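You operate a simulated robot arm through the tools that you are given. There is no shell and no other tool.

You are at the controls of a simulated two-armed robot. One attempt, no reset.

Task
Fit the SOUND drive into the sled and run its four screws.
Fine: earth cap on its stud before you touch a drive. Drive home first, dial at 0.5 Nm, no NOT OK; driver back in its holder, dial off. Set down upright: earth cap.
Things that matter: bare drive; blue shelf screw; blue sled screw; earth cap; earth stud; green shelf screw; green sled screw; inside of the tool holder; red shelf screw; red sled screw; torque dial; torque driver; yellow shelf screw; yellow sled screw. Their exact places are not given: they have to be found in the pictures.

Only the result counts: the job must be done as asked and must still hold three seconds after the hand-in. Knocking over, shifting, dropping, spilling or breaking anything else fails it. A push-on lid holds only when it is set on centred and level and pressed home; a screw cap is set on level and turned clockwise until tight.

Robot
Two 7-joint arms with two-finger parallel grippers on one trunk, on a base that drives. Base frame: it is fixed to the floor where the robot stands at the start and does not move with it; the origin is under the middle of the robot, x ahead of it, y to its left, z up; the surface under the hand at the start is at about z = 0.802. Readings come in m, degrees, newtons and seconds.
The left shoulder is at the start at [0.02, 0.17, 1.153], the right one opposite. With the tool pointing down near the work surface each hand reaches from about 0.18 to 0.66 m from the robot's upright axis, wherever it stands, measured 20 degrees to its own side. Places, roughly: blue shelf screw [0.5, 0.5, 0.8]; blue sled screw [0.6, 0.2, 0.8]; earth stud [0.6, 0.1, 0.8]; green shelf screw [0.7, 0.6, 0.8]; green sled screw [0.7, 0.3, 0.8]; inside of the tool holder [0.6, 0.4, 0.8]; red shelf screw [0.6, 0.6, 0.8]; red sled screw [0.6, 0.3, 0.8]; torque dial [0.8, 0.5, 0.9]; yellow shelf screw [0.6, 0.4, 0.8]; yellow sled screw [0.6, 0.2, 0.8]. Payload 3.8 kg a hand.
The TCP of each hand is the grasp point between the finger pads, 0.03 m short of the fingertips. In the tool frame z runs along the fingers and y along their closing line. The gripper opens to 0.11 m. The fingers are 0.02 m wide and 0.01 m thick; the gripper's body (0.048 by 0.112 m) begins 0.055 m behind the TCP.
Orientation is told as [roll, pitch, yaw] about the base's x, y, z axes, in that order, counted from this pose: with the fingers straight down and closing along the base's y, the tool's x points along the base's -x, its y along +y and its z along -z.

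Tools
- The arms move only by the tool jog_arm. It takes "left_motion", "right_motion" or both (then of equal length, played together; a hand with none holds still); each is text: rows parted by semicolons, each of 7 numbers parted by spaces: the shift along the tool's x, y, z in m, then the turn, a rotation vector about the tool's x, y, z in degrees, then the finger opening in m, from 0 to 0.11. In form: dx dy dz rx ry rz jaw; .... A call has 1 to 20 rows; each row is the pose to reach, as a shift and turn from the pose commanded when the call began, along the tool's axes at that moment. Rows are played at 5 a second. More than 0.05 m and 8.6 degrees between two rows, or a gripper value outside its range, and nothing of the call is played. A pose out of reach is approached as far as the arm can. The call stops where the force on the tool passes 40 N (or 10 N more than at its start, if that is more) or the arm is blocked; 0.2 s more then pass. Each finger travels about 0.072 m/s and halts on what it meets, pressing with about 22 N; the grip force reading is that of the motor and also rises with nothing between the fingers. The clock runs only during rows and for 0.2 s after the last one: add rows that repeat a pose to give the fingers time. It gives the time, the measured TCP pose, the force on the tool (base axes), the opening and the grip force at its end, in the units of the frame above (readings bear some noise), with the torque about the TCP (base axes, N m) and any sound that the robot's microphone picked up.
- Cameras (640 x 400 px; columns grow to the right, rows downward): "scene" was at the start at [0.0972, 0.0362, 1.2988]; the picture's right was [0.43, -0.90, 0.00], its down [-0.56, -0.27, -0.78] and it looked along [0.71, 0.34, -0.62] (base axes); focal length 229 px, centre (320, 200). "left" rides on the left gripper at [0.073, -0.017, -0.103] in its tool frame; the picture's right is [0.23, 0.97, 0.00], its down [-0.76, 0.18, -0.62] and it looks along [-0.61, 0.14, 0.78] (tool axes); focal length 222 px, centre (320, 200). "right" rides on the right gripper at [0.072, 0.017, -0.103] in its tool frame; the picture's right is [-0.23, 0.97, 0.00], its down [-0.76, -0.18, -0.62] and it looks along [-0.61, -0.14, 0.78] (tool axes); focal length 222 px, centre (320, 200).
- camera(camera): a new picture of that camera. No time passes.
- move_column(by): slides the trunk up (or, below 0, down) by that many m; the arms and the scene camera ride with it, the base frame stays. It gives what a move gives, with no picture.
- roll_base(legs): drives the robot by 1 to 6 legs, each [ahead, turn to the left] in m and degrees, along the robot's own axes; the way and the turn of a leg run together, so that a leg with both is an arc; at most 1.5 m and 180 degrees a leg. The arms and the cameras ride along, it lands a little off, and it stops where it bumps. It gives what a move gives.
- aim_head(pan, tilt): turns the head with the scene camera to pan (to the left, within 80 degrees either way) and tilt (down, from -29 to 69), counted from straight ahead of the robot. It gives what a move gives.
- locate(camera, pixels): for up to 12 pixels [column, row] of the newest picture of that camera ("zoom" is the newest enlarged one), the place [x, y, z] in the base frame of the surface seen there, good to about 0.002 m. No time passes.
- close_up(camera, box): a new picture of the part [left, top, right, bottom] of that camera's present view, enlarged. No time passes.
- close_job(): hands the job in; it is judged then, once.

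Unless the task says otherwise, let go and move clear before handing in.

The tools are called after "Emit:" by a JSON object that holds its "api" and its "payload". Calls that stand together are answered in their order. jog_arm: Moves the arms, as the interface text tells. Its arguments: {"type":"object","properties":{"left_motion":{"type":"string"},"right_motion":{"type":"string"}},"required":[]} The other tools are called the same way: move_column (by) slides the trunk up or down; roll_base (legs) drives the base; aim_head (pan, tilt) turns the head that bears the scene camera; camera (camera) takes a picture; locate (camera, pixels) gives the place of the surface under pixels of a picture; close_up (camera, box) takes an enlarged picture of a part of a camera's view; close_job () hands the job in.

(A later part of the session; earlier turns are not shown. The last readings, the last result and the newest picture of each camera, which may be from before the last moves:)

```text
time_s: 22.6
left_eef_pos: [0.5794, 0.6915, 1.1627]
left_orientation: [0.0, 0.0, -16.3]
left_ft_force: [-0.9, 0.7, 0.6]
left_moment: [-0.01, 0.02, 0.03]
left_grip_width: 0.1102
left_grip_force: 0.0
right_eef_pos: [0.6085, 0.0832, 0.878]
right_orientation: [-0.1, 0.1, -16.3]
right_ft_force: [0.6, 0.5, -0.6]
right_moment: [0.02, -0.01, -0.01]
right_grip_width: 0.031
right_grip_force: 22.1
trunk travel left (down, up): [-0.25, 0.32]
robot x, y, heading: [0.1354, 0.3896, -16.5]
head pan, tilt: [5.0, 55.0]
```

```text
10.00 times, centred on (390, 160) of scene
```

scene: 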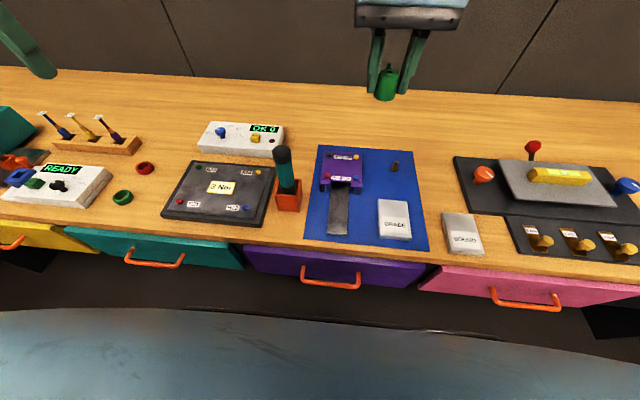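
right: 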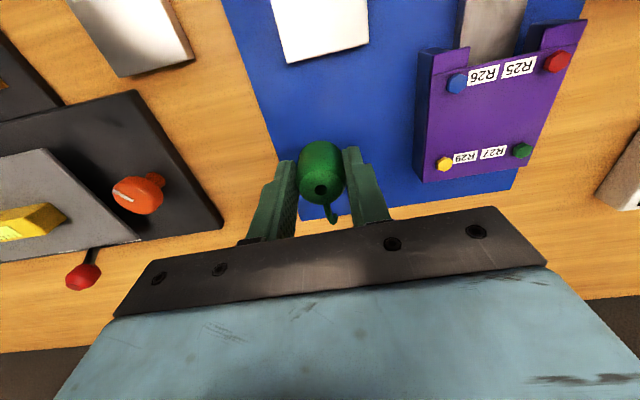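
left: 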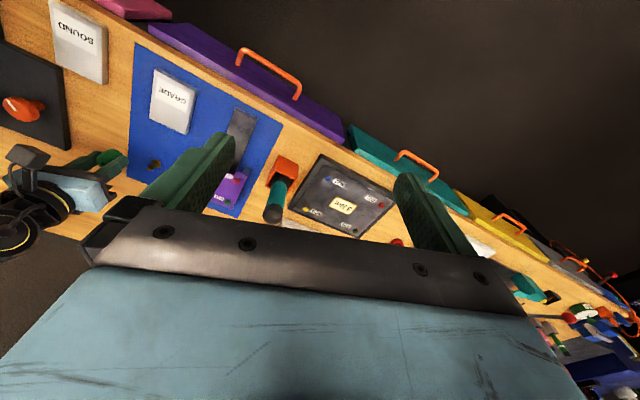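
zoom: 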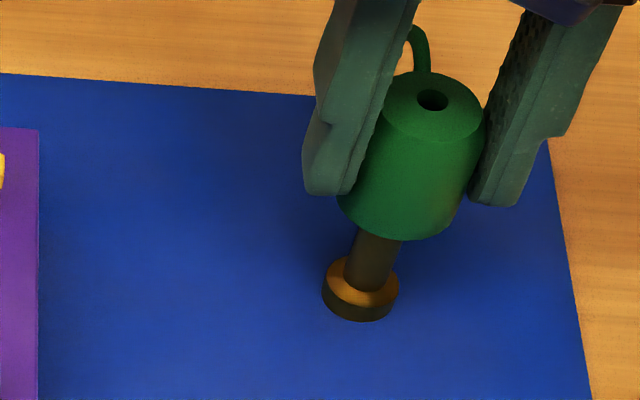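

Cap axis (0.610,0.083) and stud (0.6095,0.0835) agree within a millimetre. Descending slowly, watching the force.

Emit:
{"api": "jog_arm", "payload": {"right_motion": "0 0 0.004 0 0 0 0.02;0 0 0.008 0 0 0 0.02;0 0 0.012 0 0 0 0.02;0 0 0.016 0 0 0 0.02;0 0 0.02 0 0 0 0.02"}}

Emit:
{"api": "close_up", "payload": {"camera": "scene", "box": [375, 140, 405, 180]}}

Emit:
{"api": "close_up", "payload": {"camera": "right", "box": [280, 125, 360, 225]}}

```text
time_s: 23.8
left_eef_pos: [0.5801, 0.6912, 1.1627]
left_orientation: [0.0, 0.0, -16.4]
left_ft_force: [0.2, 0.7, -0.6]
left_moment: [0.03, 0.03, -0.04]
left_grip_width: 0.1101
left_grip_force: 0.1
right_eef_pos: [0.6074, 0.0842, 0.8568]
right_orientation: [0.0, 0.1, -16.3]
right_ft_force: [0.0, 0.4, -0.7]
right_moment: [-0.02, 0.01, -0.02]
right_grip_width: 0.0309
right_grip_force: 22.1
trunk travel left (down, up): [-0.25, 0.32]
robot x, y, heading: [0.1369, 0.3911, -16.4]
head pan, tilt: [5.0, 55.0]
```

```text
10.00 times, centred on (390, 160) of scene
```

zoom: 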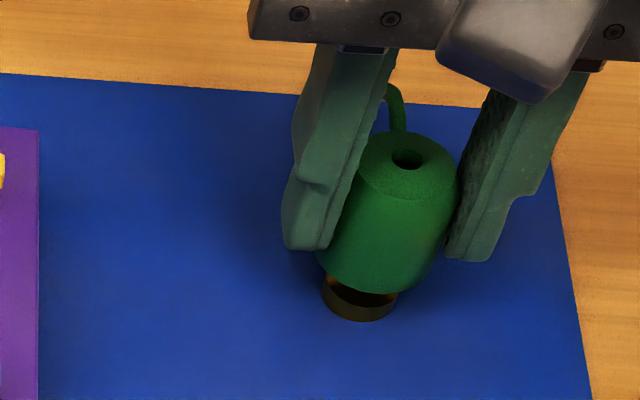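

```text
4.00 times, centred on (320, 175) of right
```

zoom: 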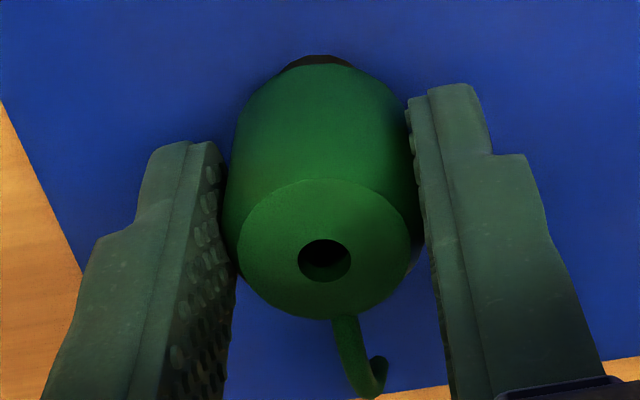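

No contact force although the cap's mouth is below the pin's top, so the pin is inside. I'll continue down until it meets resistance.

Emit:
{"api": "jog_arm", "payload": {"right_motion": "0 0 0.004 0 0 0 0.02;0 0 0.008 0 0 0 0.02;0 0 0.012 0 0 0 0.02;0 0 0.015 0 0 0 0.02;0 0 0.018 0 0 0 0.02;0 0 0.020 0 0 0 0.02"}}

Emit:
{"api": "close_up", "payload": {"camera": "scene", "box": [375, 140, 405, 180]}}

Emit:
{"api": "close_up", "payload": {"camera": "right", "box": [280, 125, 360, 225]}}

```text
time_s: 25.2
left_eef_pos: [0.5788, 0.6918, 1.1643]
left_orientation: [0.1, -0.1, -16.2]
left_ft_force: [-0.2, 0.5, -1.1]
left_moment: [0.02, 0.01, 0.0]
left_grip_width: 0.11
left_grip_force: 0.0
right_eef_pos: [0.607, 0.0833, 0.8395]
right_orientation: [0.0, -0.3, -16.3]
right_ft_force: [-3.3, -3.0, 20.7]
right_moment: [-0.19, 0.07, -0.02]
right_grip_width: 0.0306
right_grip_force: 22.1
trunk travel left (down, up): [-0.25, 0.32]
robot x, y, heading: [0.1342, 0.3905, -16.3]
head pan, tilt: [5.0, 55.0]
```

```text
10.00 times, centred on (390, 160) of scene
```

zoom: 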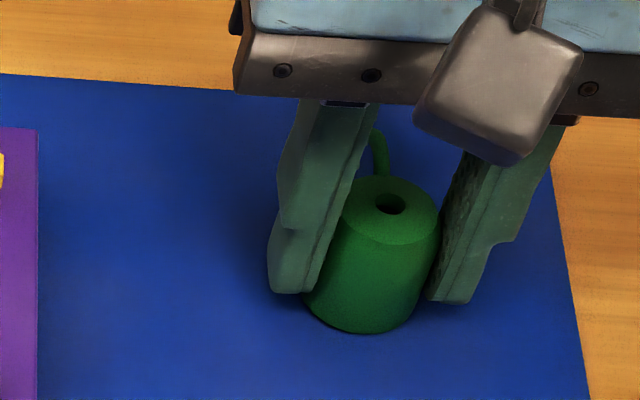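

```text
4.00 times, centred on (320, 175) of right
```

zoom: 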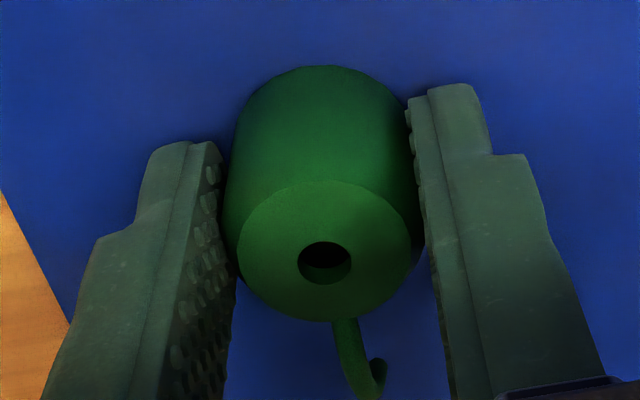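

The cap met 20.7 N resistance with its bottom near the mat. I'll check the cap top's height against its free-standing 0.8335.

Emit:
{"api": "locate", "payload": {"camera": "zoom", "pixels": [[242, 240], [410, 240], [323, 186], [326, 316], [285, 260], [320, 70]]}}

Emit:
{"api": "jog_arm", "payload": {"right_motion": "0 0 0.001 0 0 0 0.02;0 0 0.002 0 0 0 0.02;0 0 0.002 0 0 0 0.02"}}

```text
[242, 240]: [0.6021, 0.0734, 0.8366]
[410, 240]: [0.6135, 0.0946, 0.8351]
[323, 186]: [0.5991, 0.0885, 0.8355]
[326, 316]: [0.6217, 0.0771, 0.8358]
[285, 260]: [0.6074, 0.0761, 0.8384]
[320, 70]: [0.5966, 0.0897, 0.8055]
```

```text
time_s: 26.0
left_eef_pos: [0.5788, 0.6932, 1.1644]
left_orientation: [0.0, 0.0, -16.3]
left_ft_force: [-0.3, 0.3, -0.6]
left_moment: [0.0, 0.02, -0.01]
left_grip_width: 0.1102
left_grip_force: 0.0
right_eef_pos: [0.6074, 0.0842, 0.8356]
right_orientation: [0.1, -0.2, -16.4]
right_ft_force: [-0.2, -7.9, 21.3]
right_moment: [-0.26, -0.08, -0.05]
right_grip_width: 0.0307
right_grip_force: 21.6
trunk travel left (down, up): [-0.25, 0.32]
robot x, y, heading: [0.1319, 0.3901, -16.0]
head pan, tilt: [5.0, 55.0]
```

It moved down a bit more at 21 N. I'll check the picture, then press slightly more.

Emit:
{"api": "close_up", "payload": {"camera": "right", "box": [280, 125, 360, 225]}}

Emit:
{"api": "locate", "payload": {"camera": "zoom", "pixels": [[242, 240], [410, 240], [323, 186], [326, 316], [285, 260], [320, 70]]}}

Emit:
{"api": "jog_arm", "payload": {"right_motion": "0 0 0.001 0 0 0 0.02;0 0 0.002 0 0 0 0.02;0 0 0.002 0 0 0 0.02"}}

Emit:
{"api": "close_up", "payload": {"camera": "right", "box": [280, 125, 360, 225]}}

Emit:
{"api": "locate", "payload": {"camera": "zoom", "pixels": [[242, 240], [410, 240], [323, 186], [326, 316], [285, 260], [320, 70]]}}

```text
4.00 times, centred on (320, 175) of right
```

zoom: 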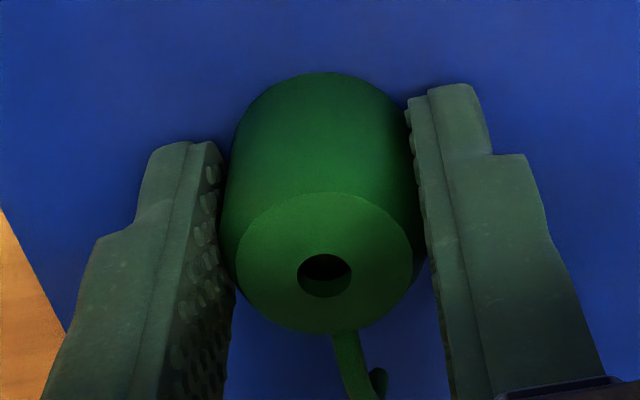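

```text
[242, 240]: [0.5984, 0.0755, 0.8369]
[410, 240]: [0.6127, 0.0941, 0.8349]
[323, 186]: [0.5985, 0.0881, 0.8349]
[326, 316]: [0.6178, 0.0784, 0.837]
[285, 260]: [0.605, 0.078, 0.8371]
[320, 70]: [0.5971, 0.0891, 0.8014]
```

```text
time_s: 26.8
left_eef_pos: [0.577, 0.6911, 1.1652]
left_orientation: [0.0, 0.0, -16.2]
left_ft_force: [-0.3, -0.8, 0.3]
left_moment: [0.0, -0.01, -0.02]
left_grip_width: 0.1101
left_grip_force: 0.0
right_eef_pos: [0.6075, 0.0838, 0.8369]
right_orientation: [0.1, -0.5, -16.4]
right_ft_force: [-1.4, -11.4, 31.3]
right_moment: [-0.34, -0.03, -0.05]
right_grip_width: 0.0308
right_grip_force: 22.1
trunk travel left (down, up): [-0.25, 0.32]
robot x, y, heading: [0.1335, 0.3887, -16.1]
head pan, tilt: [5.0, 55.0]
```

```text
4.00 times, centred on (320, 175) of right
```

zoom: 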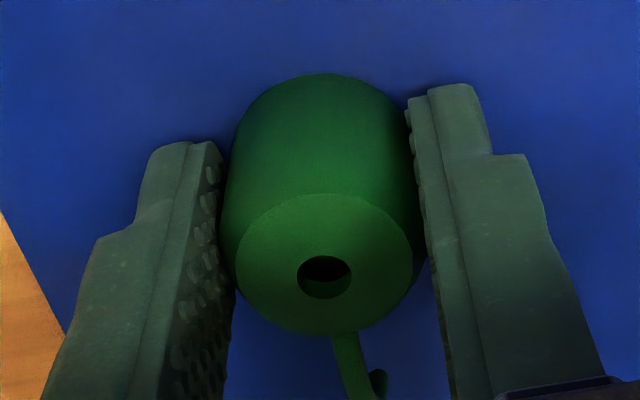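

```text
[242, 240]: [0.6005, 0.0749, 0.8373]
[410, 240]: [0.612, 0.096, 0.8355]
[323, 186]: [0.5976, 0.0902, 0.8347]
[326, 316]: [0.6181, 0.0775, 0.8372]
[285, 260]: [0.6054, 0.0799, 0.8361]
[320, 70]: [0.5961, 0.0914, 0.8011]
```

The cap's top stays at 0.836 (mat plus its own height), so it's down to the mat. I'll open the fingers and lift away to inspect it.

Emit:
{"api": "jog_arm", "payload": {"right_motion": "0 0 -0.002 0 0 0 0.035;0 0 -0.002 0 0 0 0.06;0 0 -0.002 0 0 0 0.06;0 0 -0.04 0 0 0 0.06;0 0 -0.08 0 0 0 0.06;0 0 -0.1 0 0 0 0.06"}}

Emit:
{"api": "close_up", "payload": {"camera": "right", "box": [280, 105, 360, 205]}}

Emit:
{"api": "close_up", "payload": {"camera": "scene", "box": [375, 140, 405, 180]}}

```text
time_s: 28.2
left_eef_pos: [0.5792, 0.6917, 1.1633]
left_orientation: [-0.1, 0.1, -16.4]
left_ft_force: [0.3, 0.5, 0.2]
left_moment: [0.01, 0.01, -0.02]
left_grip_width: 0.11
left_grip_force: 0.0
right_eef_pos: [0.6088, 0.0841, 0.9314]
right_orientation: [-0.1, 0.0, -16.4]
right_ft_force: [-0.2, -0.5, -0.2]
right_moment: [0.01, 0.0, 0.0]
right_grip_width: 0.06
right_grip_force: 0.1
trunk travel left (down, up): [-0.25, 0.32]
robot x, y, heading: [0.131, 0.3903, -16.4]
head pan, tilt: [5.0, 55.0]
```

```text
4.00 times, centred on (320, 155) of right
```

zoom: 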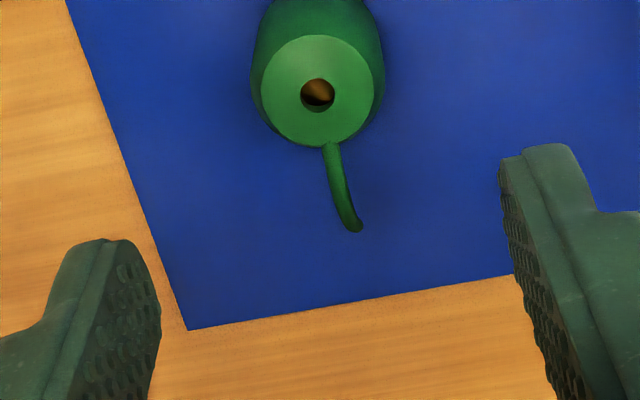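

```text
10.00 times, centred on (390, 160) of scene
```

zoom: 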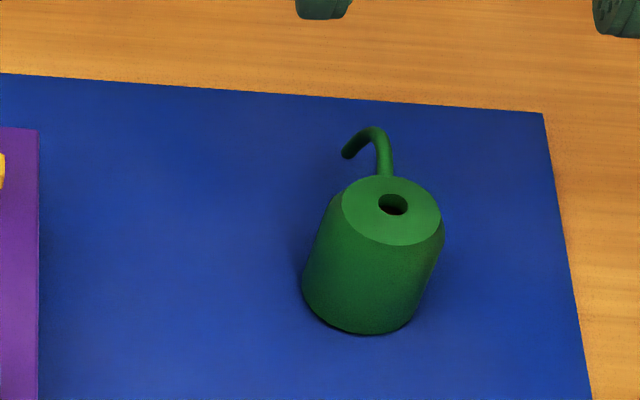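

The brass pin shows inside the cap's hole (right zoom (317,95)), so it's on. I'll check the top's level.

Emit:
{"api": "locate", "payload": {"camera": "zoom", "pixels": [[348, 205], [436, 215], [395, 180], [392, 240], [360, 225], [425, 190], [360, 320]]}}

Emit:
{"api": "close_up", "payload": {"camera": "right", "box": [280, 105, 360, 205]}}

Emit:
{"api": "locate", "payload": {"camera": "zoom", "pixels": [[268, 90], [370, 85], [318, 42], [318, 140], [280, 60], [355, 125]]}}

```text
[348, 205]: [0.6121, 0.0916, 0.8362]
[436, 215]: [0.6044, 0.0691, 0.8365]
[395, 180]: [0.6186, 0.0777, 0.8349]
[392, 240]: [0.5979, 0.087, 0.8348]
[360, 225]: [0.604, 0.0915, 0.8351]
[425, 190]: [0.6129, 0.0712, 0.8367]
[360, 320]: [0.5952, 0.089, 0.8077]
```

```text
4.00 times, centred on (320, 155) of right
```

zoom: 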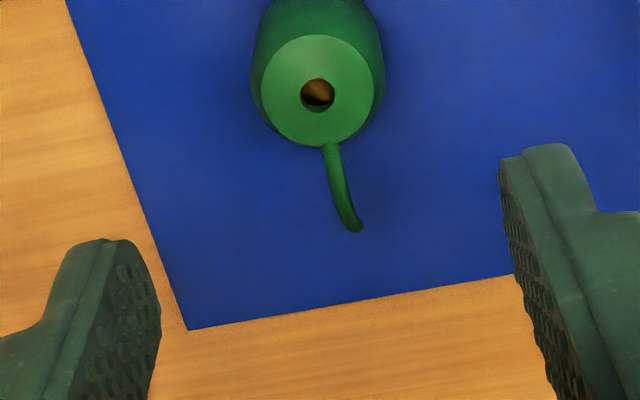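

```text
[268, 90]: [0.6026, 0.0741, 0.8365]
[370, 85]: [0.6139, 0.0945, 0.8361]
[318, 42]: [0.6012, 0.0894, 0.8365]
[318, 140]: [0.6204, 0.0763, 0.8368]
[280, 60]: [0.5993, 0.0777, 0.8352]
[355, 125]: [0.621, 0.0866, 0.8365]
```

The cap is level at 0.8365. For certainty I'll press it home from above with closed fingertips, stopping at modest force.

Emit:
{"api": "jog_arm", "payload": {"right_motion": "-0.0012 -0.0007 0 0 0 0 0.03;-0.0012 -0.0007 0.03 0 0 0 0;-0.0012 -0.0007 0.055 0 0 0 0;-0.0012 -0.0007 0.062 0 0 0 0;-0.0012 -0.0007 0.065 0 0 0 0;-0.0012 -0.0007 0.067 0 0 0 0;-0.0012 -0.0007 0.069 0 0 0 0"}}

Emit:
{"api": "close_up", "payload": {"camera": "scene", "box": [370, 120, 410, 180]}}

```text
time_s: 29.8
left_eef_pos: [0.579, 0.6912, 1.1631]
left_orientation: [0.1, -0.1, -16.3]
left_ft_force: [0.4, 0.6, -0.3]
left_moment: [-0.03, -0.03, -0.01]
left_grip_width: 0.1099
left_grip_force: 0.0
right_eef_pos: [0.6103, 0.0832, 0.8666]
right_orientation: [0.0, -0.2, -16.4]
right_ft_force: [0.8, -1.0, 15.2]
right_moment: [-0.08, 0.0, 0.04]
right_grip_width: 0.0
right_grip_force: 22.3
trunk travel left (down, up): [-0.25, 0.32]
robot x, y, heading: [0.1341, 0.3922, -16.2]
head pan, tilt: [5.0, 55.0]
```

```text
6.67 times, centred on (390, 150) of scene
```

zoom: 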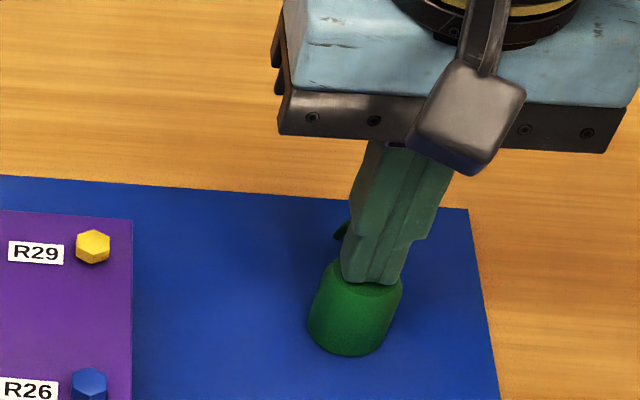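

It presses with 15 N on the cap's top; I'll push to about 30–35 N, then lift off.

Emit:
{"api": "jog_arm", "payload": {"right_motion": "0 0 0.002 0 0 0 0;0 0 0.004 0 0 0 0;0 0 0.004 0 0 0 0"}}

Emit:
{"api": "jog_arm", "payload": {"right_motion": "0 0 -0.02 0 0 0 0;0 0 -0.06 0 0 0 0.03;0 0 -0.1 0 0 0 0.08;0 0 -0.14 0 0 0 0.11;0 0 -0.17 0 0 0 0.11"}}

Emit:
{"api": "close_up", "payload": {"camera": "scene", "box": [375, 140, 405, 180]}}

Emit:
{"api": "locate", "payload": {"camera": "zoom", "pixels": [[348, 205], [436, 215], [395, 180], [392, 240], [360, 225], [425, 190], [360, 320]]}}

Emit:
{"api": "camera", "payload": {"camera": "right"}}

```text
time_s: 30.6
left_eef_pos: [0.5764, 0.6923, 1.1639]
left_orientation: [0.0, -0.2, -16.4]
left_ft_force: [0.3, -0.4, 0.3]
left_moment: [0.0, 0.05, -0.02]
left_grip_width: 0.11
left_grip_force: 0.1
right_eef_pos: [0.6095, 0.0838, 0.8654]
right_orientation: [0.1, -0.6, -16.5]
right_ft_force: [-0.8, -3.7, 38.4]
right_moment: [-0.1, 0.04, 0.0]
right_grip_width: 0.0
right_grip_force: 21.8
trunk travel left (down, up): [-0.25, 0.32]
robot x, y, heading: [0.1322, 0.3888, -16.4]
head pan, tilt: [5.0, 55.0]
```

```text
time_s: 31.8
left_eef_pos: [0.5793, 0.6933, 1.1638]
left_orientation: [0.0, -0.1, -16.3]
left_ft_force: [0.4, 0.9, 0.3]
left_moment: [-0.01, 0.01, 0.03]
left_grip_width: 0.1102
left_grip_force: 0.0
right_eef_pos: [0.6075, 0.0845, 1.0306]
right_orientation: [0.0, 0.0, -16.3]
right_ft_force: [0.0, 0.1, 0.6]
right_moment: [0.03, 0.02, 0.0]
right_grip_width: 0.1099
right_grip_force: 0.0
trunk travel left (down, up): [-0.25, 0.32]
robot x, y, heading: [0.1375, 0.3893, -16.4]
head pan, tilt: [5.0, 55.0]
```

```text
10.00 times, centred on (390, 160) of scene
```

zoom: 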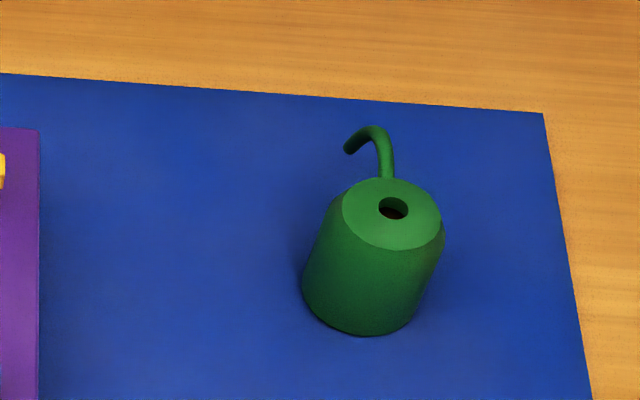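

```text
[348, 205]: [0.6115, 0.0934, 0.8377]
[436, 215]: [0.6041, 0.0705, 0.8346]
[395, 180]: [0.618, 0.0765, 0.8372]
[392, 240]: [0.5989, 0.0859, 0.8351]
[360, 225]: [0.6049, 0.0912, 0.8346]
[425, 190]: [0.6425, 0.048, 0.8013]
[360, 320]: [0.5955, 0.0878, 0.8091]
```

```text
taken
```

right: 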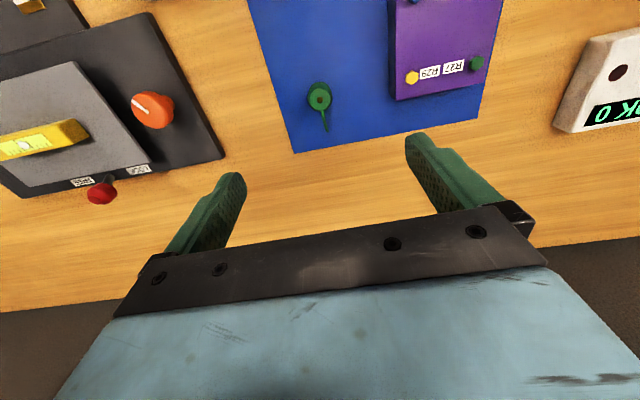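

The cap sits level on its stud. Next is the drive: I'll look at the sled's mouth and the SOUND drive closely.

Emit:
{"api": "close_up", "payload": {"camera": "scene", "box": [310, 145, 380, 245]}}

Emit:
{"api": "locate", "payload": {"camera": "zoom", "pixels": [[270, 155], [330, 155], [262, 350], [348, 350], [225, 165], [365, 175], [230, 130], [370, 140], [240, 10], [368, 10], [260, 180], [345, 185]]}}

Emit:
{"api": "close_up", "payload": {"camera": "scene", "box": [420, 200, 500, 265]}}

Emit:
{"api": "camera", "payload": {"camera": "scene"}}

```text
4.00 times, centred on (345, 195) of scene
```

zoom: 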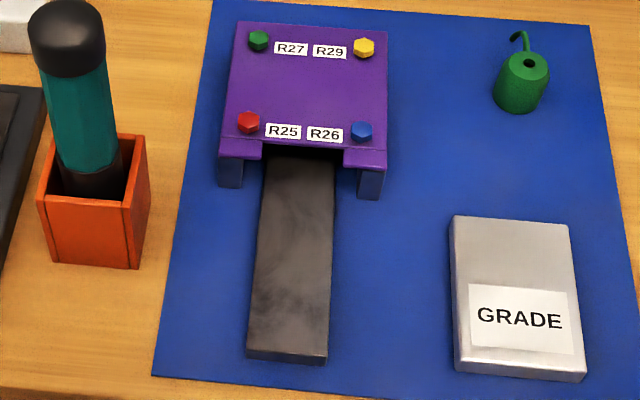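

```text
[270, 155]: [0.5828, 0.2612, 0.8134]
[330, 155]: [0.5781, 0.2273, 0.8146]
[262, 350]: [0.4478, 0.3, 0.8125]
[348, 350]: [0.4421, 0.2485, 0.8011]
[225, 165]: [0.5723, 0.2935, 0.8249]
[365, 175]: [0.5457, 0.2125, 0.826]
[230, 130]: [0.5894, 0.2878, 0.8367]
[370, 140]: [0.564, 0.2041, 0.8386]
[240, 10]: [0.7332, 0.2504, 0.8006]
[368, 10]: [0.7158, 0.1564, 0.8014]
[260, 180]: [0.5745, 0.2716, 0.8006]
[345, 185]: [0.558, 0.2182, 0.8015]
```

```text
6.15 times, centred on (460, 232) of scene
```

zoom: 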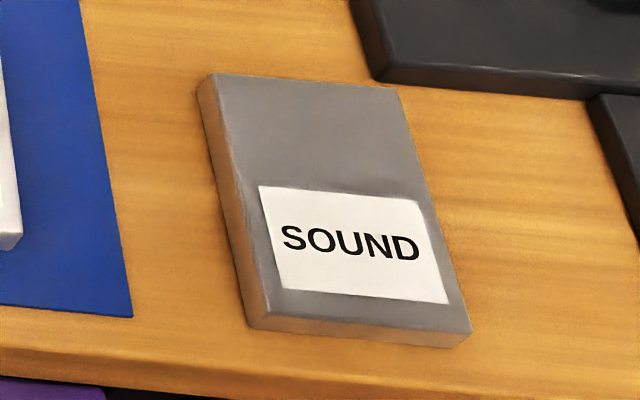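

```text
taken
```

scene: 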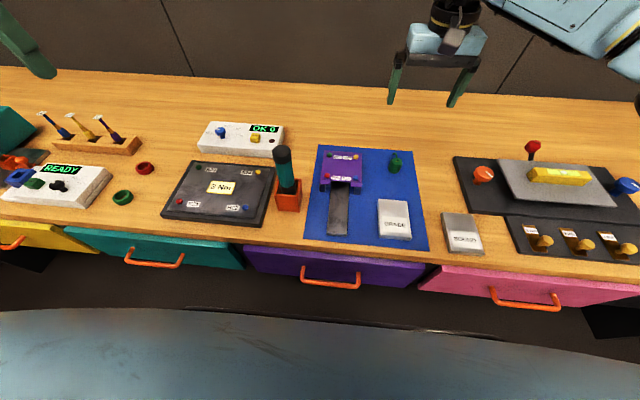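

The SOUND drive lies at about (0.40,0.01), similarly oriented to the sled. I'll bring the right hand over it to measure its edges.

Emit:
{"api": "jog_arm", "payload": {"right_motion": "0.035 -0.026 0 0 0 0 0.11;0.07 -0.052 0.02 0 0 0 0.11;0.105 -0.078 0.04 0 0 0 0.11;0.14 -0.104 0.06 0 0 0 0.11;0.17 -0.13 0.08 0 0 0 0.11;0.178 -0.13 0.1 0 0 0 0.11;0.178 -0.13 0.1 0 0 0 0.11"}}

Emit:
{"api": "camera", "payload": {"camera": "right"}}

```text
time_s: 33.4
left_eef_pos: [0.5796, 0.6916, 1.1635]
left_orientation: [0.0, 0.1, -16.3]
left_ft_force: [0.5, 0.4, -0.9]
left_moment: [-0.01, -0.01, -0.03]
left_grip_width: 0.1101
left_grip_force: 0.0
right_eef_pos: [0.4023, 0.0061, 0.9293]
right_orientation: [0.0, -0.1, -16.3]
right_ft_force: [-0.5, 0.0, -0.2]
right_moment: [0.02, 0.01, 0.0]
right_grip_width: 0.1098
right_grip_force: 0.1
trunk travel left (down, up): [-0.25, 0.32]
robot x, y, heading: [0.1343, 0.3903, -16.3]
head pan, tilt: [5.0, 55.0]
```

```text
taken
```

right: 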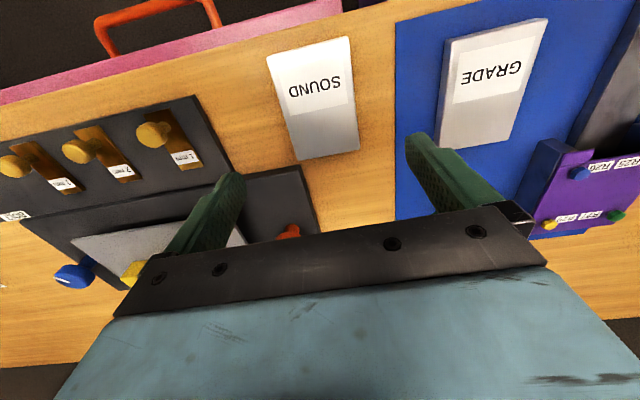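

Emit:
{"api": "close_up", "payload": {"camera": "right", "box": [250, 20, 380, 170]}}

Emit:
{"api": "locate", "payload": {"camera": "right", "pixels": [[267, 57], [349, 38], [299, 157], [359, 148], [283, 110], [355, 100], [308, 50], [330, 152], [320, 100], [300, 161], [360, 152]]}}

```text
2.67 times, centred on (315, 95) of right
```

zoom: 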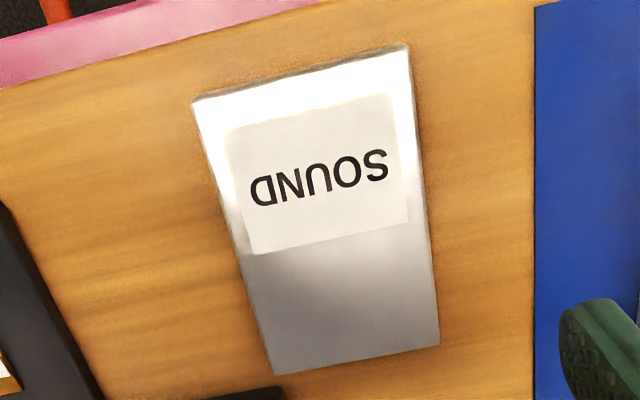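

```text
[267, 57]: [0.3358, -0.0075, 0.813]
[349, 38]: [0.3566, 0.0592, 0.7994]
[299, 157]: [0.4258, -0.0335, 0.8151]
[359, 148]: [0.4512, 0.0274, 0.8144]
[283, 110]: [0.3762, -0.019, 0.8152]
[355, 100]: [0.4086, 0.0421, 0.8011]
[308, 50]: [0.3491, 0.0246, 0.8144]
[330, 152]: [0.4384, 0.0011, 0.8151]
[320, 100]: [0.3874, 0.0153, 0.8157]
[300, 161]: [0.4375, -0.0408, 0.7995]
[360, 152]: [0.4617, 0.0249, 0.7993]
```

Emit:
{"api": "locate", "payload": {"camera": "zoom", "pixels": [[196, 104], [404, 50], [274, 371], [435, 342], [228, 215], [424, 200], [300, 78], [355, 354], [320, 200], [244, 280], [432, 300]]}}

```text
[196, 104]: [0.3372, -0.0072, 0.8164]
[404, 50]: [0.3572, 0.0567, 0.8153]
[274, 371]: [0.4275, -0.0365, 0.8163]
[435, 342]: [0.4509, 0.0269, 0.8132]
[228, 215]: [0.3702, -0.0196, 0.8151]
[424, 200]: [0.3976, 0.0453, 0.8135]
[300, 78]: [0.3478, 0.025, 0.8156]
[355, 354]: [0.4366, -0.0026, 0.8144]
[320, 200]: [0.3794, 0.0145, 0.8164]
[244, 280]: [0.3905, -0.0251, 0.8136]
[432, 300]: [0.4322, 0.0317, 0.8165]
```

The SOUND drive's axis is about −18°, size ≈0.068×0.098×0.016, rear middle at (0.347,0.025). I'll descend to grip its sides about 0.035 m ahead of the rear edge.

Emit:
{"api": "jog_arm", "payload": {"right_motion": "0.0231 0.0015 0.02 0 0 1.7 0.1;0.0231 0.0015 0.05 0 0 1.7 0.1;0.0231 0.0015 0.08 0 0 1.7 0.1;0.0231 0.0015 0.09 0 0 1.7 0.1;0.0231 0.0015 0.0955 0 0 1.7 0.1;0.0231 0.0015 0.0955 0 0 1.7 0.1"}}

Emit:
{"api": "camera", "payload": {"camera": "right"}}

Emit:
{"api": "close_up", "payload": {"camera": "scene", "box": [420, 180, 510, 270]}}

```text
time_s: 34.8
left_eef_pos: [0.5803, 0.6907, 1.1631]
left_orientation: [0.0, 0.0, -16.3]
left_ft_force: [-0.1, -0.4, 0.3]
left_moment: [0.02, -0.03, 0.01]
left_grip_width: 0.1101
left_grip_force: 0.0
right_eef_pos: [0.3786, 0.0153, 0.8353]
right_orientation: [0.0, 0.0, -18.0]
right_ft_force: [-0.2, -0.3, -1.0]
right_moment: [0.03, -0.03, 0.01]
right_grip_width: 0.0998
right_grip_force: 0.0
trunk travel left (down, up): [-0.25, 0.32]
robot x, y, heading: [0.1363, 0.3887, -16.3]
head pan, tilt: [5.0, 55.0]
```

```text
taken
```

right: 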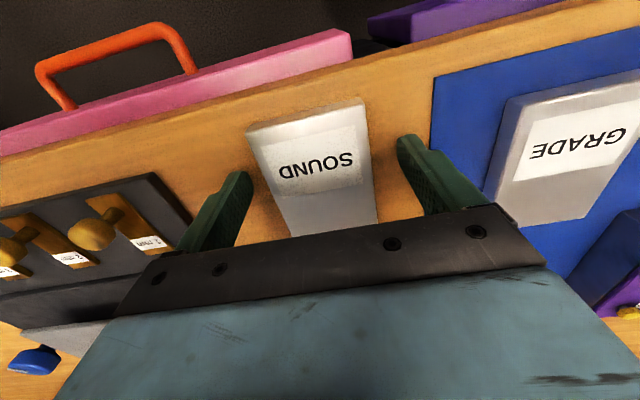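

```text
4.44 times, centred on (465, 225) of scene
```

zoom: 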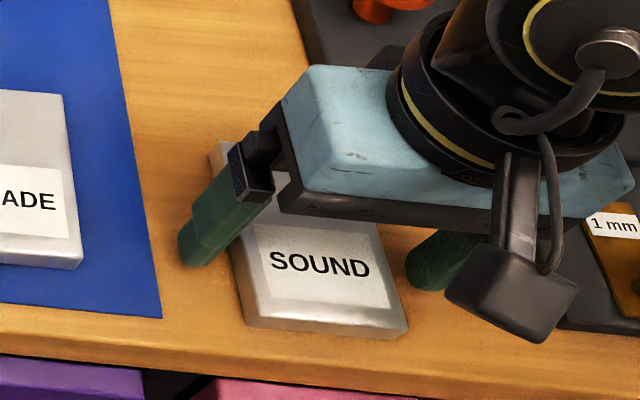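

The drive lies between the fingers. I'll go 2 mm lower and close, then lift slightly.

Emit:
{"api": "jog_arm", "payload": {"right_motion": "0 0 0.002 0 0 0 0.085;0 0 0.002 0 0 0 0.07;0 0 0.002 0 0 0 0.06;0 0 0.002 0 0 0 0.055;0 0 0.002 0 0 0 0.055;0 0 -0.008 0 0 0 0.055;0 0 -0.02 0 0 0 0.055;0 0 -0.02 0 0 0 0.055"}}

Emit:
{"api": "camera", "payload": {"camera": "right"}}

Emit:
{"api": "close_up", "payload": {"camera": "scene", "box": [420, 180, 510, 270]}}

```text
time_s: 36.6
left_eef_pos: [0.5797, 0.6916, 1.1627]
left_orientation: [-0.1, 0.0, -16.3]
left_ft_force: [-0.4, -0.9, 0.6]
left_moment: [0.0, -0.01, -0.02]
left_grip_width: 0.1101
left_grip_force: 0.0
right_eef_pos: [0.3797, 0.0163, 0.8553]
right_orientation: [0.1, 0.0, -18.1]
right_ft_force: [0.0, 0.3, -2.0]
right_moment: [0.0, 0.06, 0.01]
right_grip_width: 0.0696
right_grip_force: 22.3
trunk travel left (down, up): [-0.25, 0.32]
robot x, y, heading: [0.1324, 0.3884, -16.5]
head pan, tilt: [5.0, 55.0]
```

```text
taken
```

right: 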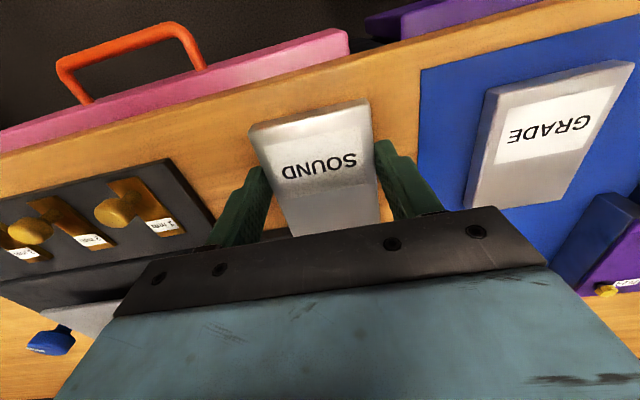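

```text
4.44 times, centred on (465, 225) of scene
```

zoom: 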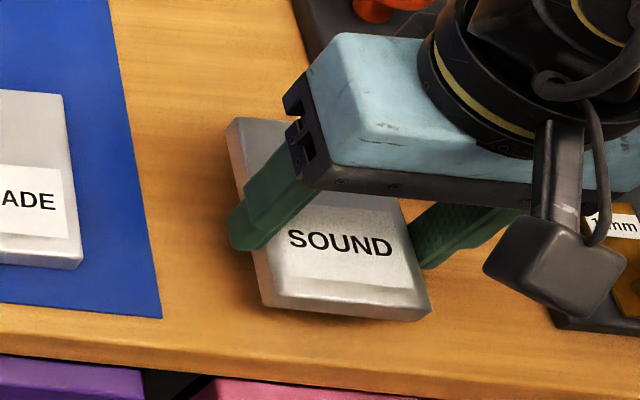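

The drive is gripped (0.0696 m). I'll raise it and carry it over toward the front of the sled's rail.

Emit:
{"api": "jog_arm", "payload": {"right_motion": "0 0 -0.04 0 0 0 0.055;0.002 0.04 -0.055 0 0 0 0.055;0.004 0.085 -0.06 0 0 0 0.055;0.006 0.13 -0.06 0 0 0 0.055;0.008 0.175 -0.06 0 0 0 0.055;0.01 0.22 -0.06 0 0 0 0.055;0.012 0.25 -0.06 0 0 0 0.055;0.0135 0.275 -0.06 0 0 0 0.055;0.0135 0.275 -0.06 0 0 0 0.055"}}

Emit:
{"api": "camera", "payload": {"camera": "right"}}

Emit:
{"api": "close_up", "payload": {"camera": "scene", "box": [290, 130, 390, 250]}}

```text
time_s: 38.6
left_eef_pos: [0.5784, 0.6913, 1.1635]
left_orientation: [0.0, -0.1, -16.3]
left_ft_force: [-0.6, 0.6, -0.2]
left_moment: [0.0, 0.02, 0.0]
left_grip_width: 0.1101
left_grip_force: 0.0
right_eef_pos: [0.4515, 0.2817, 0.9155]
right_orientation: [-0.1, 0.0, -18.1]
right_ft_force: [-0.2, 0.7, -1.9]
right_moment: [0.0, 0.03, 0.01]
right_grip_width: 0.0697
right_grip_force: 22.3
trunk travel left (down, up): [-0.25, 0.32]
robot x, y, heading: [0.1322, 0.3881, -16.2]
head pan, tilt: [5.0, 55.0]
```

```text
taken
```

right: 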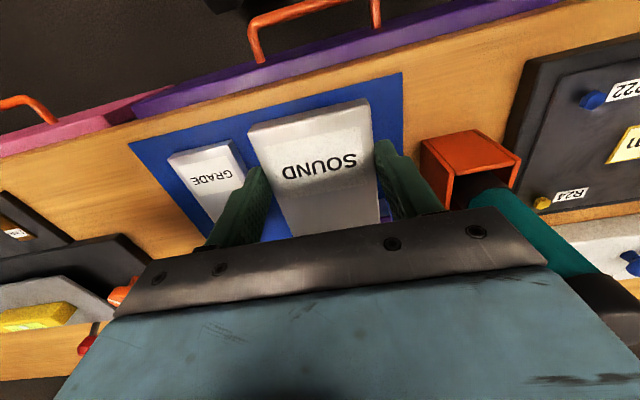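

```text
3.33 times, centred on (340, 190) of scene
```

zoom: 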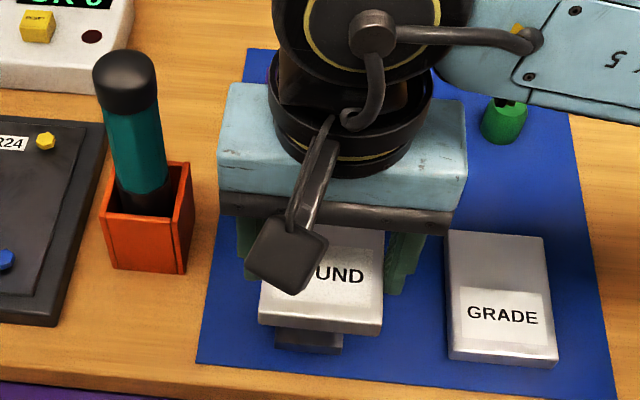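

The hand hides the sled in both views. I'll step aside to the right and measure the sled and rail accurately with the scene camera, while moving the left hand over for a second viewpoint.

Emit:
{"api": "jog_arm", "payload": {"right_motion": "0.01 -0.04 -0.02 0 0 0 0.055;0.02 -0.08 -0.04 0 0 0 0.055;0.03 -0.12 -0.05 0 0 0 0.055;0.04 -0.15 -0.05 0 0 0 0.055;0.04 -0.15 -0.05 0 0 0 0.055"}}

Emit:
{"api": "close_up", "payload": {"camera": "scene", "box": [310, 140, 380, 190]}}

```text
time_s: 39.8
left_eef_pos: [0.5793, 0.6908, 1.1638]
left_orientation: [0.0, 0.1, -16.3]
left_ft_force: [0.8, -0.5, -0.4]
left_moment: [0.04, -0.02, 0.0]
left_grip_width: 0.1099
left_grip_force: 0.0
right_eef_pos: [0.3687, 0.1502, 0.9658]
right_orientation: [0.0, 0.0, -18.1]
right_ft_force: [-0.2, 0.6, -1.5]
right_moment: [0.01, -0.02, 0.04]
right_grip_width: 0.0698
right_grip_force: 22.3
trunk travel left (down, up): [-0.25, 0.32]
robot x, y, heading: [0.13, 0.3912, -16.3]
head pan, tilt: [5.0, 55.0]
```

```text
8.00 times, centred on (345, 165) of scene
```

zoom: 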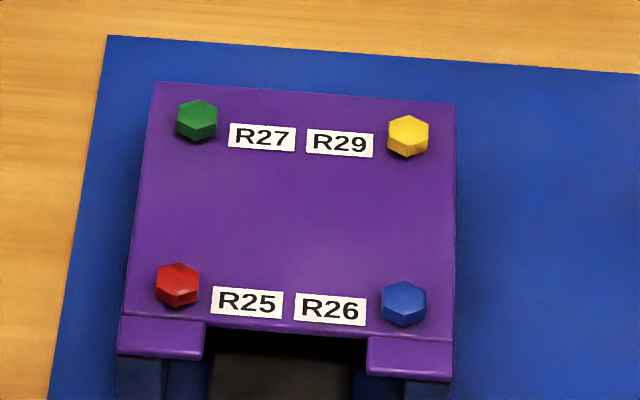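

Emit:
{"api": "locate", "payload": {"camera": "zoom", "pixels": [[198, 115], [408, 130], [178, 280], [404, 298], [155, 86], [452, 108], [122, 350], [449, 378], [204, 350], [368, 365], [217, 390], [350, 395]]}}

Emit:
{"api": "close_up", "payload": {"camera": "scene", "box": [310, 170, 380, 240]}}

```text
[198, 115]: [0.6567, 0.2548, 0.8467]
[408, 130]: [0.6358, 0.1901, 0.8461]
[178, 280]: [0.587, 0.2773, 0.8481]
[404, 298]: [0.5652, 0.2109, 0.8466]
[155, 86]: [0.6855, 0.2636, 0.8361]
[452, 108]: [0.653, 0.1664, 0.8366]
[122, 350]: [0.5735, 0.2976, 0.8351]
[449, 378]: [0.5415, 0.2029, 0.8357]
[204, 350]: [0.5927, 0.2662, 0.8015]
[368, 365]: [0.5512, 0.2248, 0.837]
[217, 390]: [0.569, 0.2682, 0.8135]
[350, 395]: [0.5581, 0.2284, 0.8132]
```

```text
5.71 times, centred on (345, 205) of scene
```

zoom: 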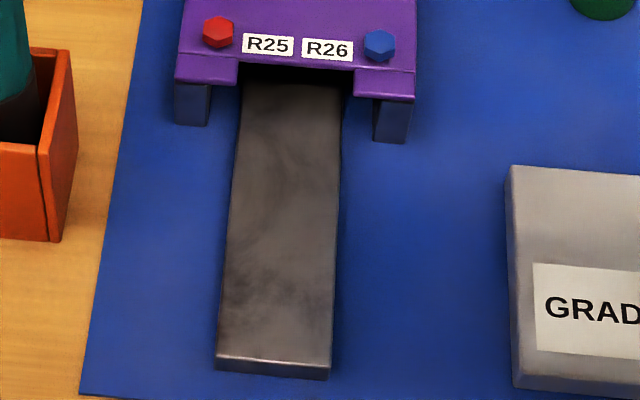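

Emit:
{"api": "locate", "payload": {"camera": "zoom", "pixels": [[245, 95], [340, 100], [238, 160], [338, 170], [231, 230], [335, 240], [224, 300], [331, 310], [220, 350], [328, 360], [208, 110], [374, 125]]}}

```text
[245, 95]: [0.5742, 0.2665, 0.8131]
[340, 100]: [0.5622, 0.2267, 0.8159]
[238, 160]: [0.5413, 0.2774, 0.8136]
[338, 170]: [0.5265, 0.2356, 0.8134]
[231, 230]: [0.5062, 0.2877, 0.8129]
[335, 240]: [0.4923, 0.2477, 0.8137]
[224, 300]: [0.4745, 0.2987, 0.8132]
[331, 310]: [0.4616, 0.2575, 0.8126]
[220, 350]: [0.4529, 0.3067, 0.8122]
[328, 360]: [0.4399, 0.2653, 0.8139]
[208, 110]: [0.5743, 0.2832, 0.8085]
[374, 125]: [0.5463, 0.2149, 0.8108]
```

Rail and sled axes agree: lateral coordinate ≈0.410 along (0.309,0.951), yaw −18°, inner width ≈0.0736 m. Now I'll measure the held drive the same way in the scene camera.

Emit:
{"api": "camera", "payload": {"camera": "scene"}}

Emit:
{"api": "close_up", "payload": {"camera": "scene", "box": [370, 150, 460, 260]}}

```text
taken
```

scene: 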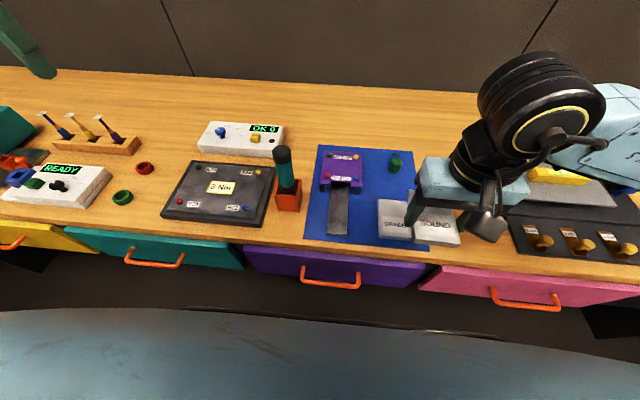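

```text
3.64 times, centred on (415, 205) of scene
```

zoom: 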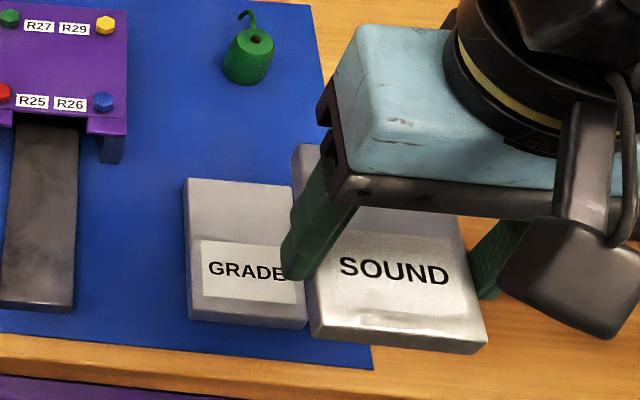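

Emit:
{"api": "locate", "payload": {"camera": "zoom", "pixels": [[314, 318], [484, 338], [308, 290], [476, 300], [400, 325], [325, 335], [470, 350], [472, 285], [294, 160], [400, 300]]}}

```text
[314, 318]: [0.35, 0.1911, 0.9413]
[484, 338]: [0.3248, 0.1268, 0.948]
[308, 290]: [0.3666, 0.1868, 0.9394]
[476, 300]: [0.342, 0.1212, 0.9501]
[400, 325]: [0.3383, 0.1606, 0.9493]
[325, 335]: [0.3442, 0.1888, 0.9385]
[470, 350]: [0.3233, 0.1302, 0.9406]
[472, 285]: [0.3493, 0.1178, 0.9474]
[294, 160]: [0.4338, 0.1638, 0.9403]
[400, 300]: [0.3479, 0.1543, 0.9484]
```

Drive centre is ≈0.8 mm right of the TCP, rear edge ≈0.034 m behind it, bottom ≈0.033 m below. I'll go to TCP (0.4826,0.2749) with the drive's front just outside the sled's mouth and z 0.853.

Emit:
{"api": "jog_arm", "payload": {"right_motion": "0 0.04 0 0 0 0 0.055;0 0.08 0.01 0 0 0 0.055;-0.01 0.12 0.02 0 0 0 0.055;-0.025 0.15 0.035 0 0 0 0.055;-0.04 0.1538 0.06 0 0 0 0.055;-0.055 0.1538 0.085 0 0 0 0.055;-0.0698 0.1538 0.105 0 0 0 0.055;-0.0698 0.1538 0.112 0 0 0 0.055;-0.0698 0.1538 0.112 0 0 0 0.055"}}

Emit:
{"api": "close_up", "payload": {"camera": "scene", "box": [290, 130, 390, 250]}}

Emit:
{"api": "camera", "payload": {"camera": "left"}}

```text
time_s: 41.8
left_eef_pos: [0.5804, 0.6922, 1.1634]
left_orientation: [0.0, 0.0, -16.3]
left_ft_force: [0.1, -0.3, 1.2]
left_moment: [-0.02, 0.04, -0.02]
left_grip_width: 0.1102
left_grip_force: 0.1
right_eef_pos: [0.4828, 0.2789, 0.852]
right_orientation: [-0.1, 0.0, -18.0]
right_ft_force: [-0.3, 0.1, -1.3]
right_moment: [0.0, 0.02, 0.03]
right_grip_width: 0.0698
right_grip_force: 22.0
trunk travel left (down, up): [-0.25, 0.32]
robot x, y, heading: [0.1352, 0.3921, -16.4]
head pan, tilt: [5.0, 55.0]
```

```text
3.33 times, centred on (340, 190) of scene
```

zoom: 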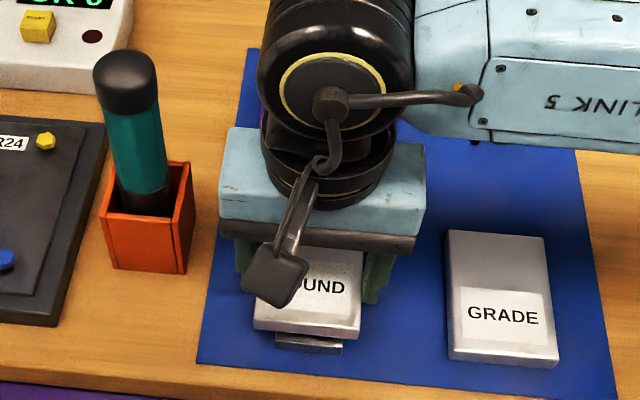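

```text
taken
```

left: 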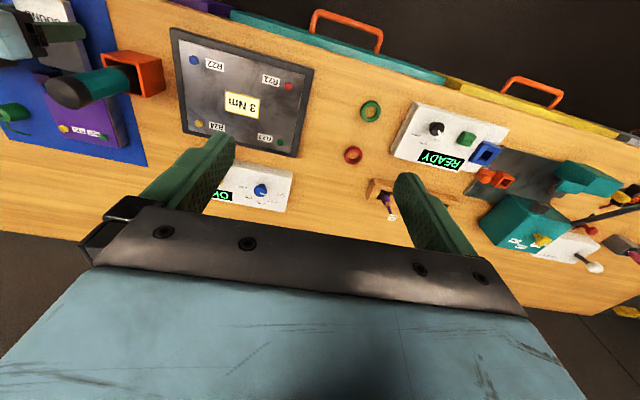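

Drive hovers above the rail, with the rail's end visible beneath it (zoom (275–343,342)). I'll check lateral alignment with located edges.

Emit:
{"api": "close_up", "payload": {"camera": "scene", "box": [310, 195, 360, 245]}}

Emit:
{"api": "locate", "payload": {"camera": "zoom", "pixels": [[320, 200], [100, 200], [550, 200]]}}

```text
8.00 times, centred on (335, 220) of scene
```

zoom: 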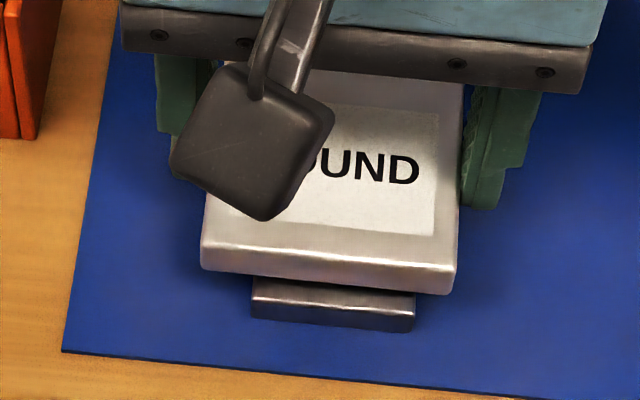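

```text
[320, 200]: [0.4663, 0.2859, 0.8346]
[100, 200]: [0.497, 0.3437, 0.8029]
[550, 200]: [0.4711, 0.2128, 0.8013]
```

Emit:
{"api": "locate", "payload": {"camera": "zoom", "pixels": [[204, 242], [454, 268], [204, 262], [452, 288], [255, 290], [412, 305], [255, 312], [412, 326], [330, 255], [460, 200], [461, 150], [300, 230]]}}

```text
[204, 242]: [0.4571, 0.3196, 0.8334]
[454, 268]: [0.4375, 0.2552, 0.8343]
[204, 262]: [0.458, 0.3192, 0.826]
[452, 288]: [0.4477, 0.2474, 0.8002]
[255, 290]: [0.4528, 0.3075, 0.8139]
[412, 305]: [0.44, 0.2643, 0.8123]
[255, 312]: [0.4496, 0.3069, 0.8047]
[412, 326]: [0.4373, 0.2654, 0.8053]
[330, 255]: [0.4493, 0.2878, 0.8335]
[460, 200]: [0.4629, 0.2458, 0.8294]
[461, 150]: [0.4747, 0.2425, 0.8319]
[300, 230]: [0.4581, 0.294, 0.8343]
```

The drive is ~1 mm left of the sled's axis and its bottom ~4–5 mm above the rail. I'll correct by −1 mm and lower until light contact.

Emit:
{"api": "jog_arm", "payload": {"right_motion": "0 -0.001 0.002 0 0 0 0.055;0 -0.001 0.0035 0 0 0 0.055;0 -0.001 0.0045 0 0 0 0.055;0 -0.001 0.005 0 0 0 0.055"}}

Emit:
{"api": "close_up", "payload": {"camera": "scene", "box": [310, 195, 360, 245]}}

Emit:
{"api": "locate", "payload": {"camera": "zoom", "pixels": [[300, 230], [330, 258], [204, 245], [454, 270]]}}

```text
time_s: 42.8
left_eef_pos: [0.5809, 0.6916, 1.1632]
left_orientation: [0.1, 0.0, -16.2]
left_ft_force: [0.1, 0.1, -0.2]
left_moment: [-0.02, 0.01, 0.03]
left_grip_width: 0.11
left_grip_force: 0.1
right_eef_pos: [0.481, 0.2751, 0.8465]
right_orientation: [0.0, 0.0, -18.0]
right_ft_force: [0.0, 0.8, -2.0]
right_moment: [0.02, 0.02, -0.02]
right_grip_width: 0.0696
right_grip_force: 21.8
trunk travel left (down, up): [-0.25, 0.32]
robot x, y, heading: [0.1368, 0.3879, -16.2]
head pan, tilt: [5.0, 55.0]
```

```text
8.00 times, centred on (335, 220) of scene
```

zoom: 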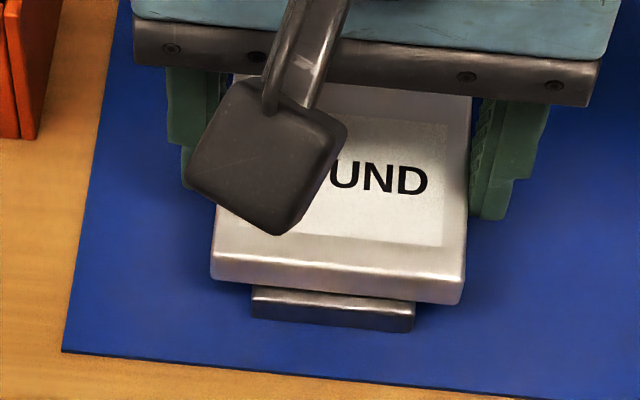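

```text
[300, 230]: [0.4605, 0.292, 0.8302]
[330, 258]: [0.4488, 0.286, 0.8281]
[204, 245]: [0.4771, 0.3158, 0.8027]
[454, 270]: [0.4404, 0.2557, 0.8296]
```

The drive's top is now at 0.829, practically on the rail. I'll re-check the lateral edges after this move.

Emit:
{"api": "locate", "payload": {"camera": "zoom", "pixels": [[214, 252], [463, 280], [214, 272], [463, 298], [255, 292], [412, 307], [465, 220], [470, 150], [340, 262]]}}

Emit:
{"api": "jog_arm", "payload": {"right_motion": "0 0 0 0 0 0 0.055;0 0 0 0 0 0 0.055"}}

Emit:
{"api": "close_up", "payload": {"camera": "scene", "box": [310, 195, 360, 245]}}

```text
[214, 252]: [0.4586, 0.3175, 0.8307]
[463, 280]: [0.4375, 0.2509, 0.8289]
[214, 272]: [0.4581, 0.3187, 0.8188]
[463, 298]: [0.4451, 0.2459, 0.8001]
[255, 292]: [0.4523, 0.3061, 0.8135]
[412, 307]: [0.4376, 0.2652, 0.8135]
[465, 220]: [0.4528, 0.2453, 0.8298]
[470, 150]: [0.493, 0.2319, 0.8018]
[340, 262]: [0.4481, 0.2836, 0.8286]
```

```text
time_s: 43.4
left_eef_pos: [0.5803, 0.6914, 1.1643]
left_orientation: [0.0, 0.0, -16.3]
left_ft_force: [0.2, -0.8, -0.2]
left_moment: [-0.02, 0.0, 0.05]
left_grip_width: 0.1098
left_grip_force: 0.1
right_eef_pos: [0.4817, 0.2754, 0.8478]
right_orientation: [-0.1, -0.1, -18.1]
right_ft_force: [0.6, -0.1, -2.8]
right_moment: [0.02, 0.04, 0.0]
right_grip_width: 0.0697
right_grip_force: 22.6
trunk travel left (down, up): [-0.25, 0.32]
robot x, y, heading: [0.1368, 0.3856, -16.1]
head pan, tilt: [5.0, 55.0]
```

```text
8.00 times, centred on (335, 220) of scene
```

zoom: 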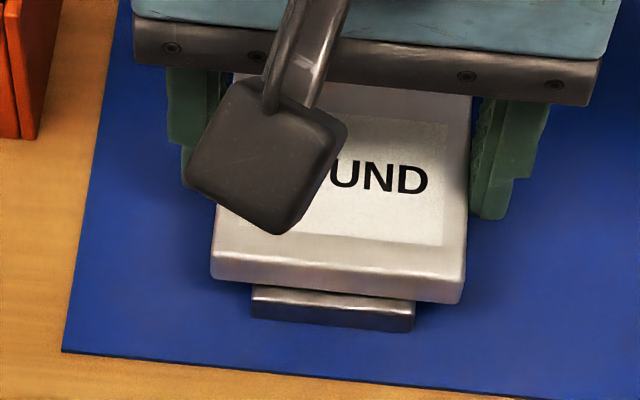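

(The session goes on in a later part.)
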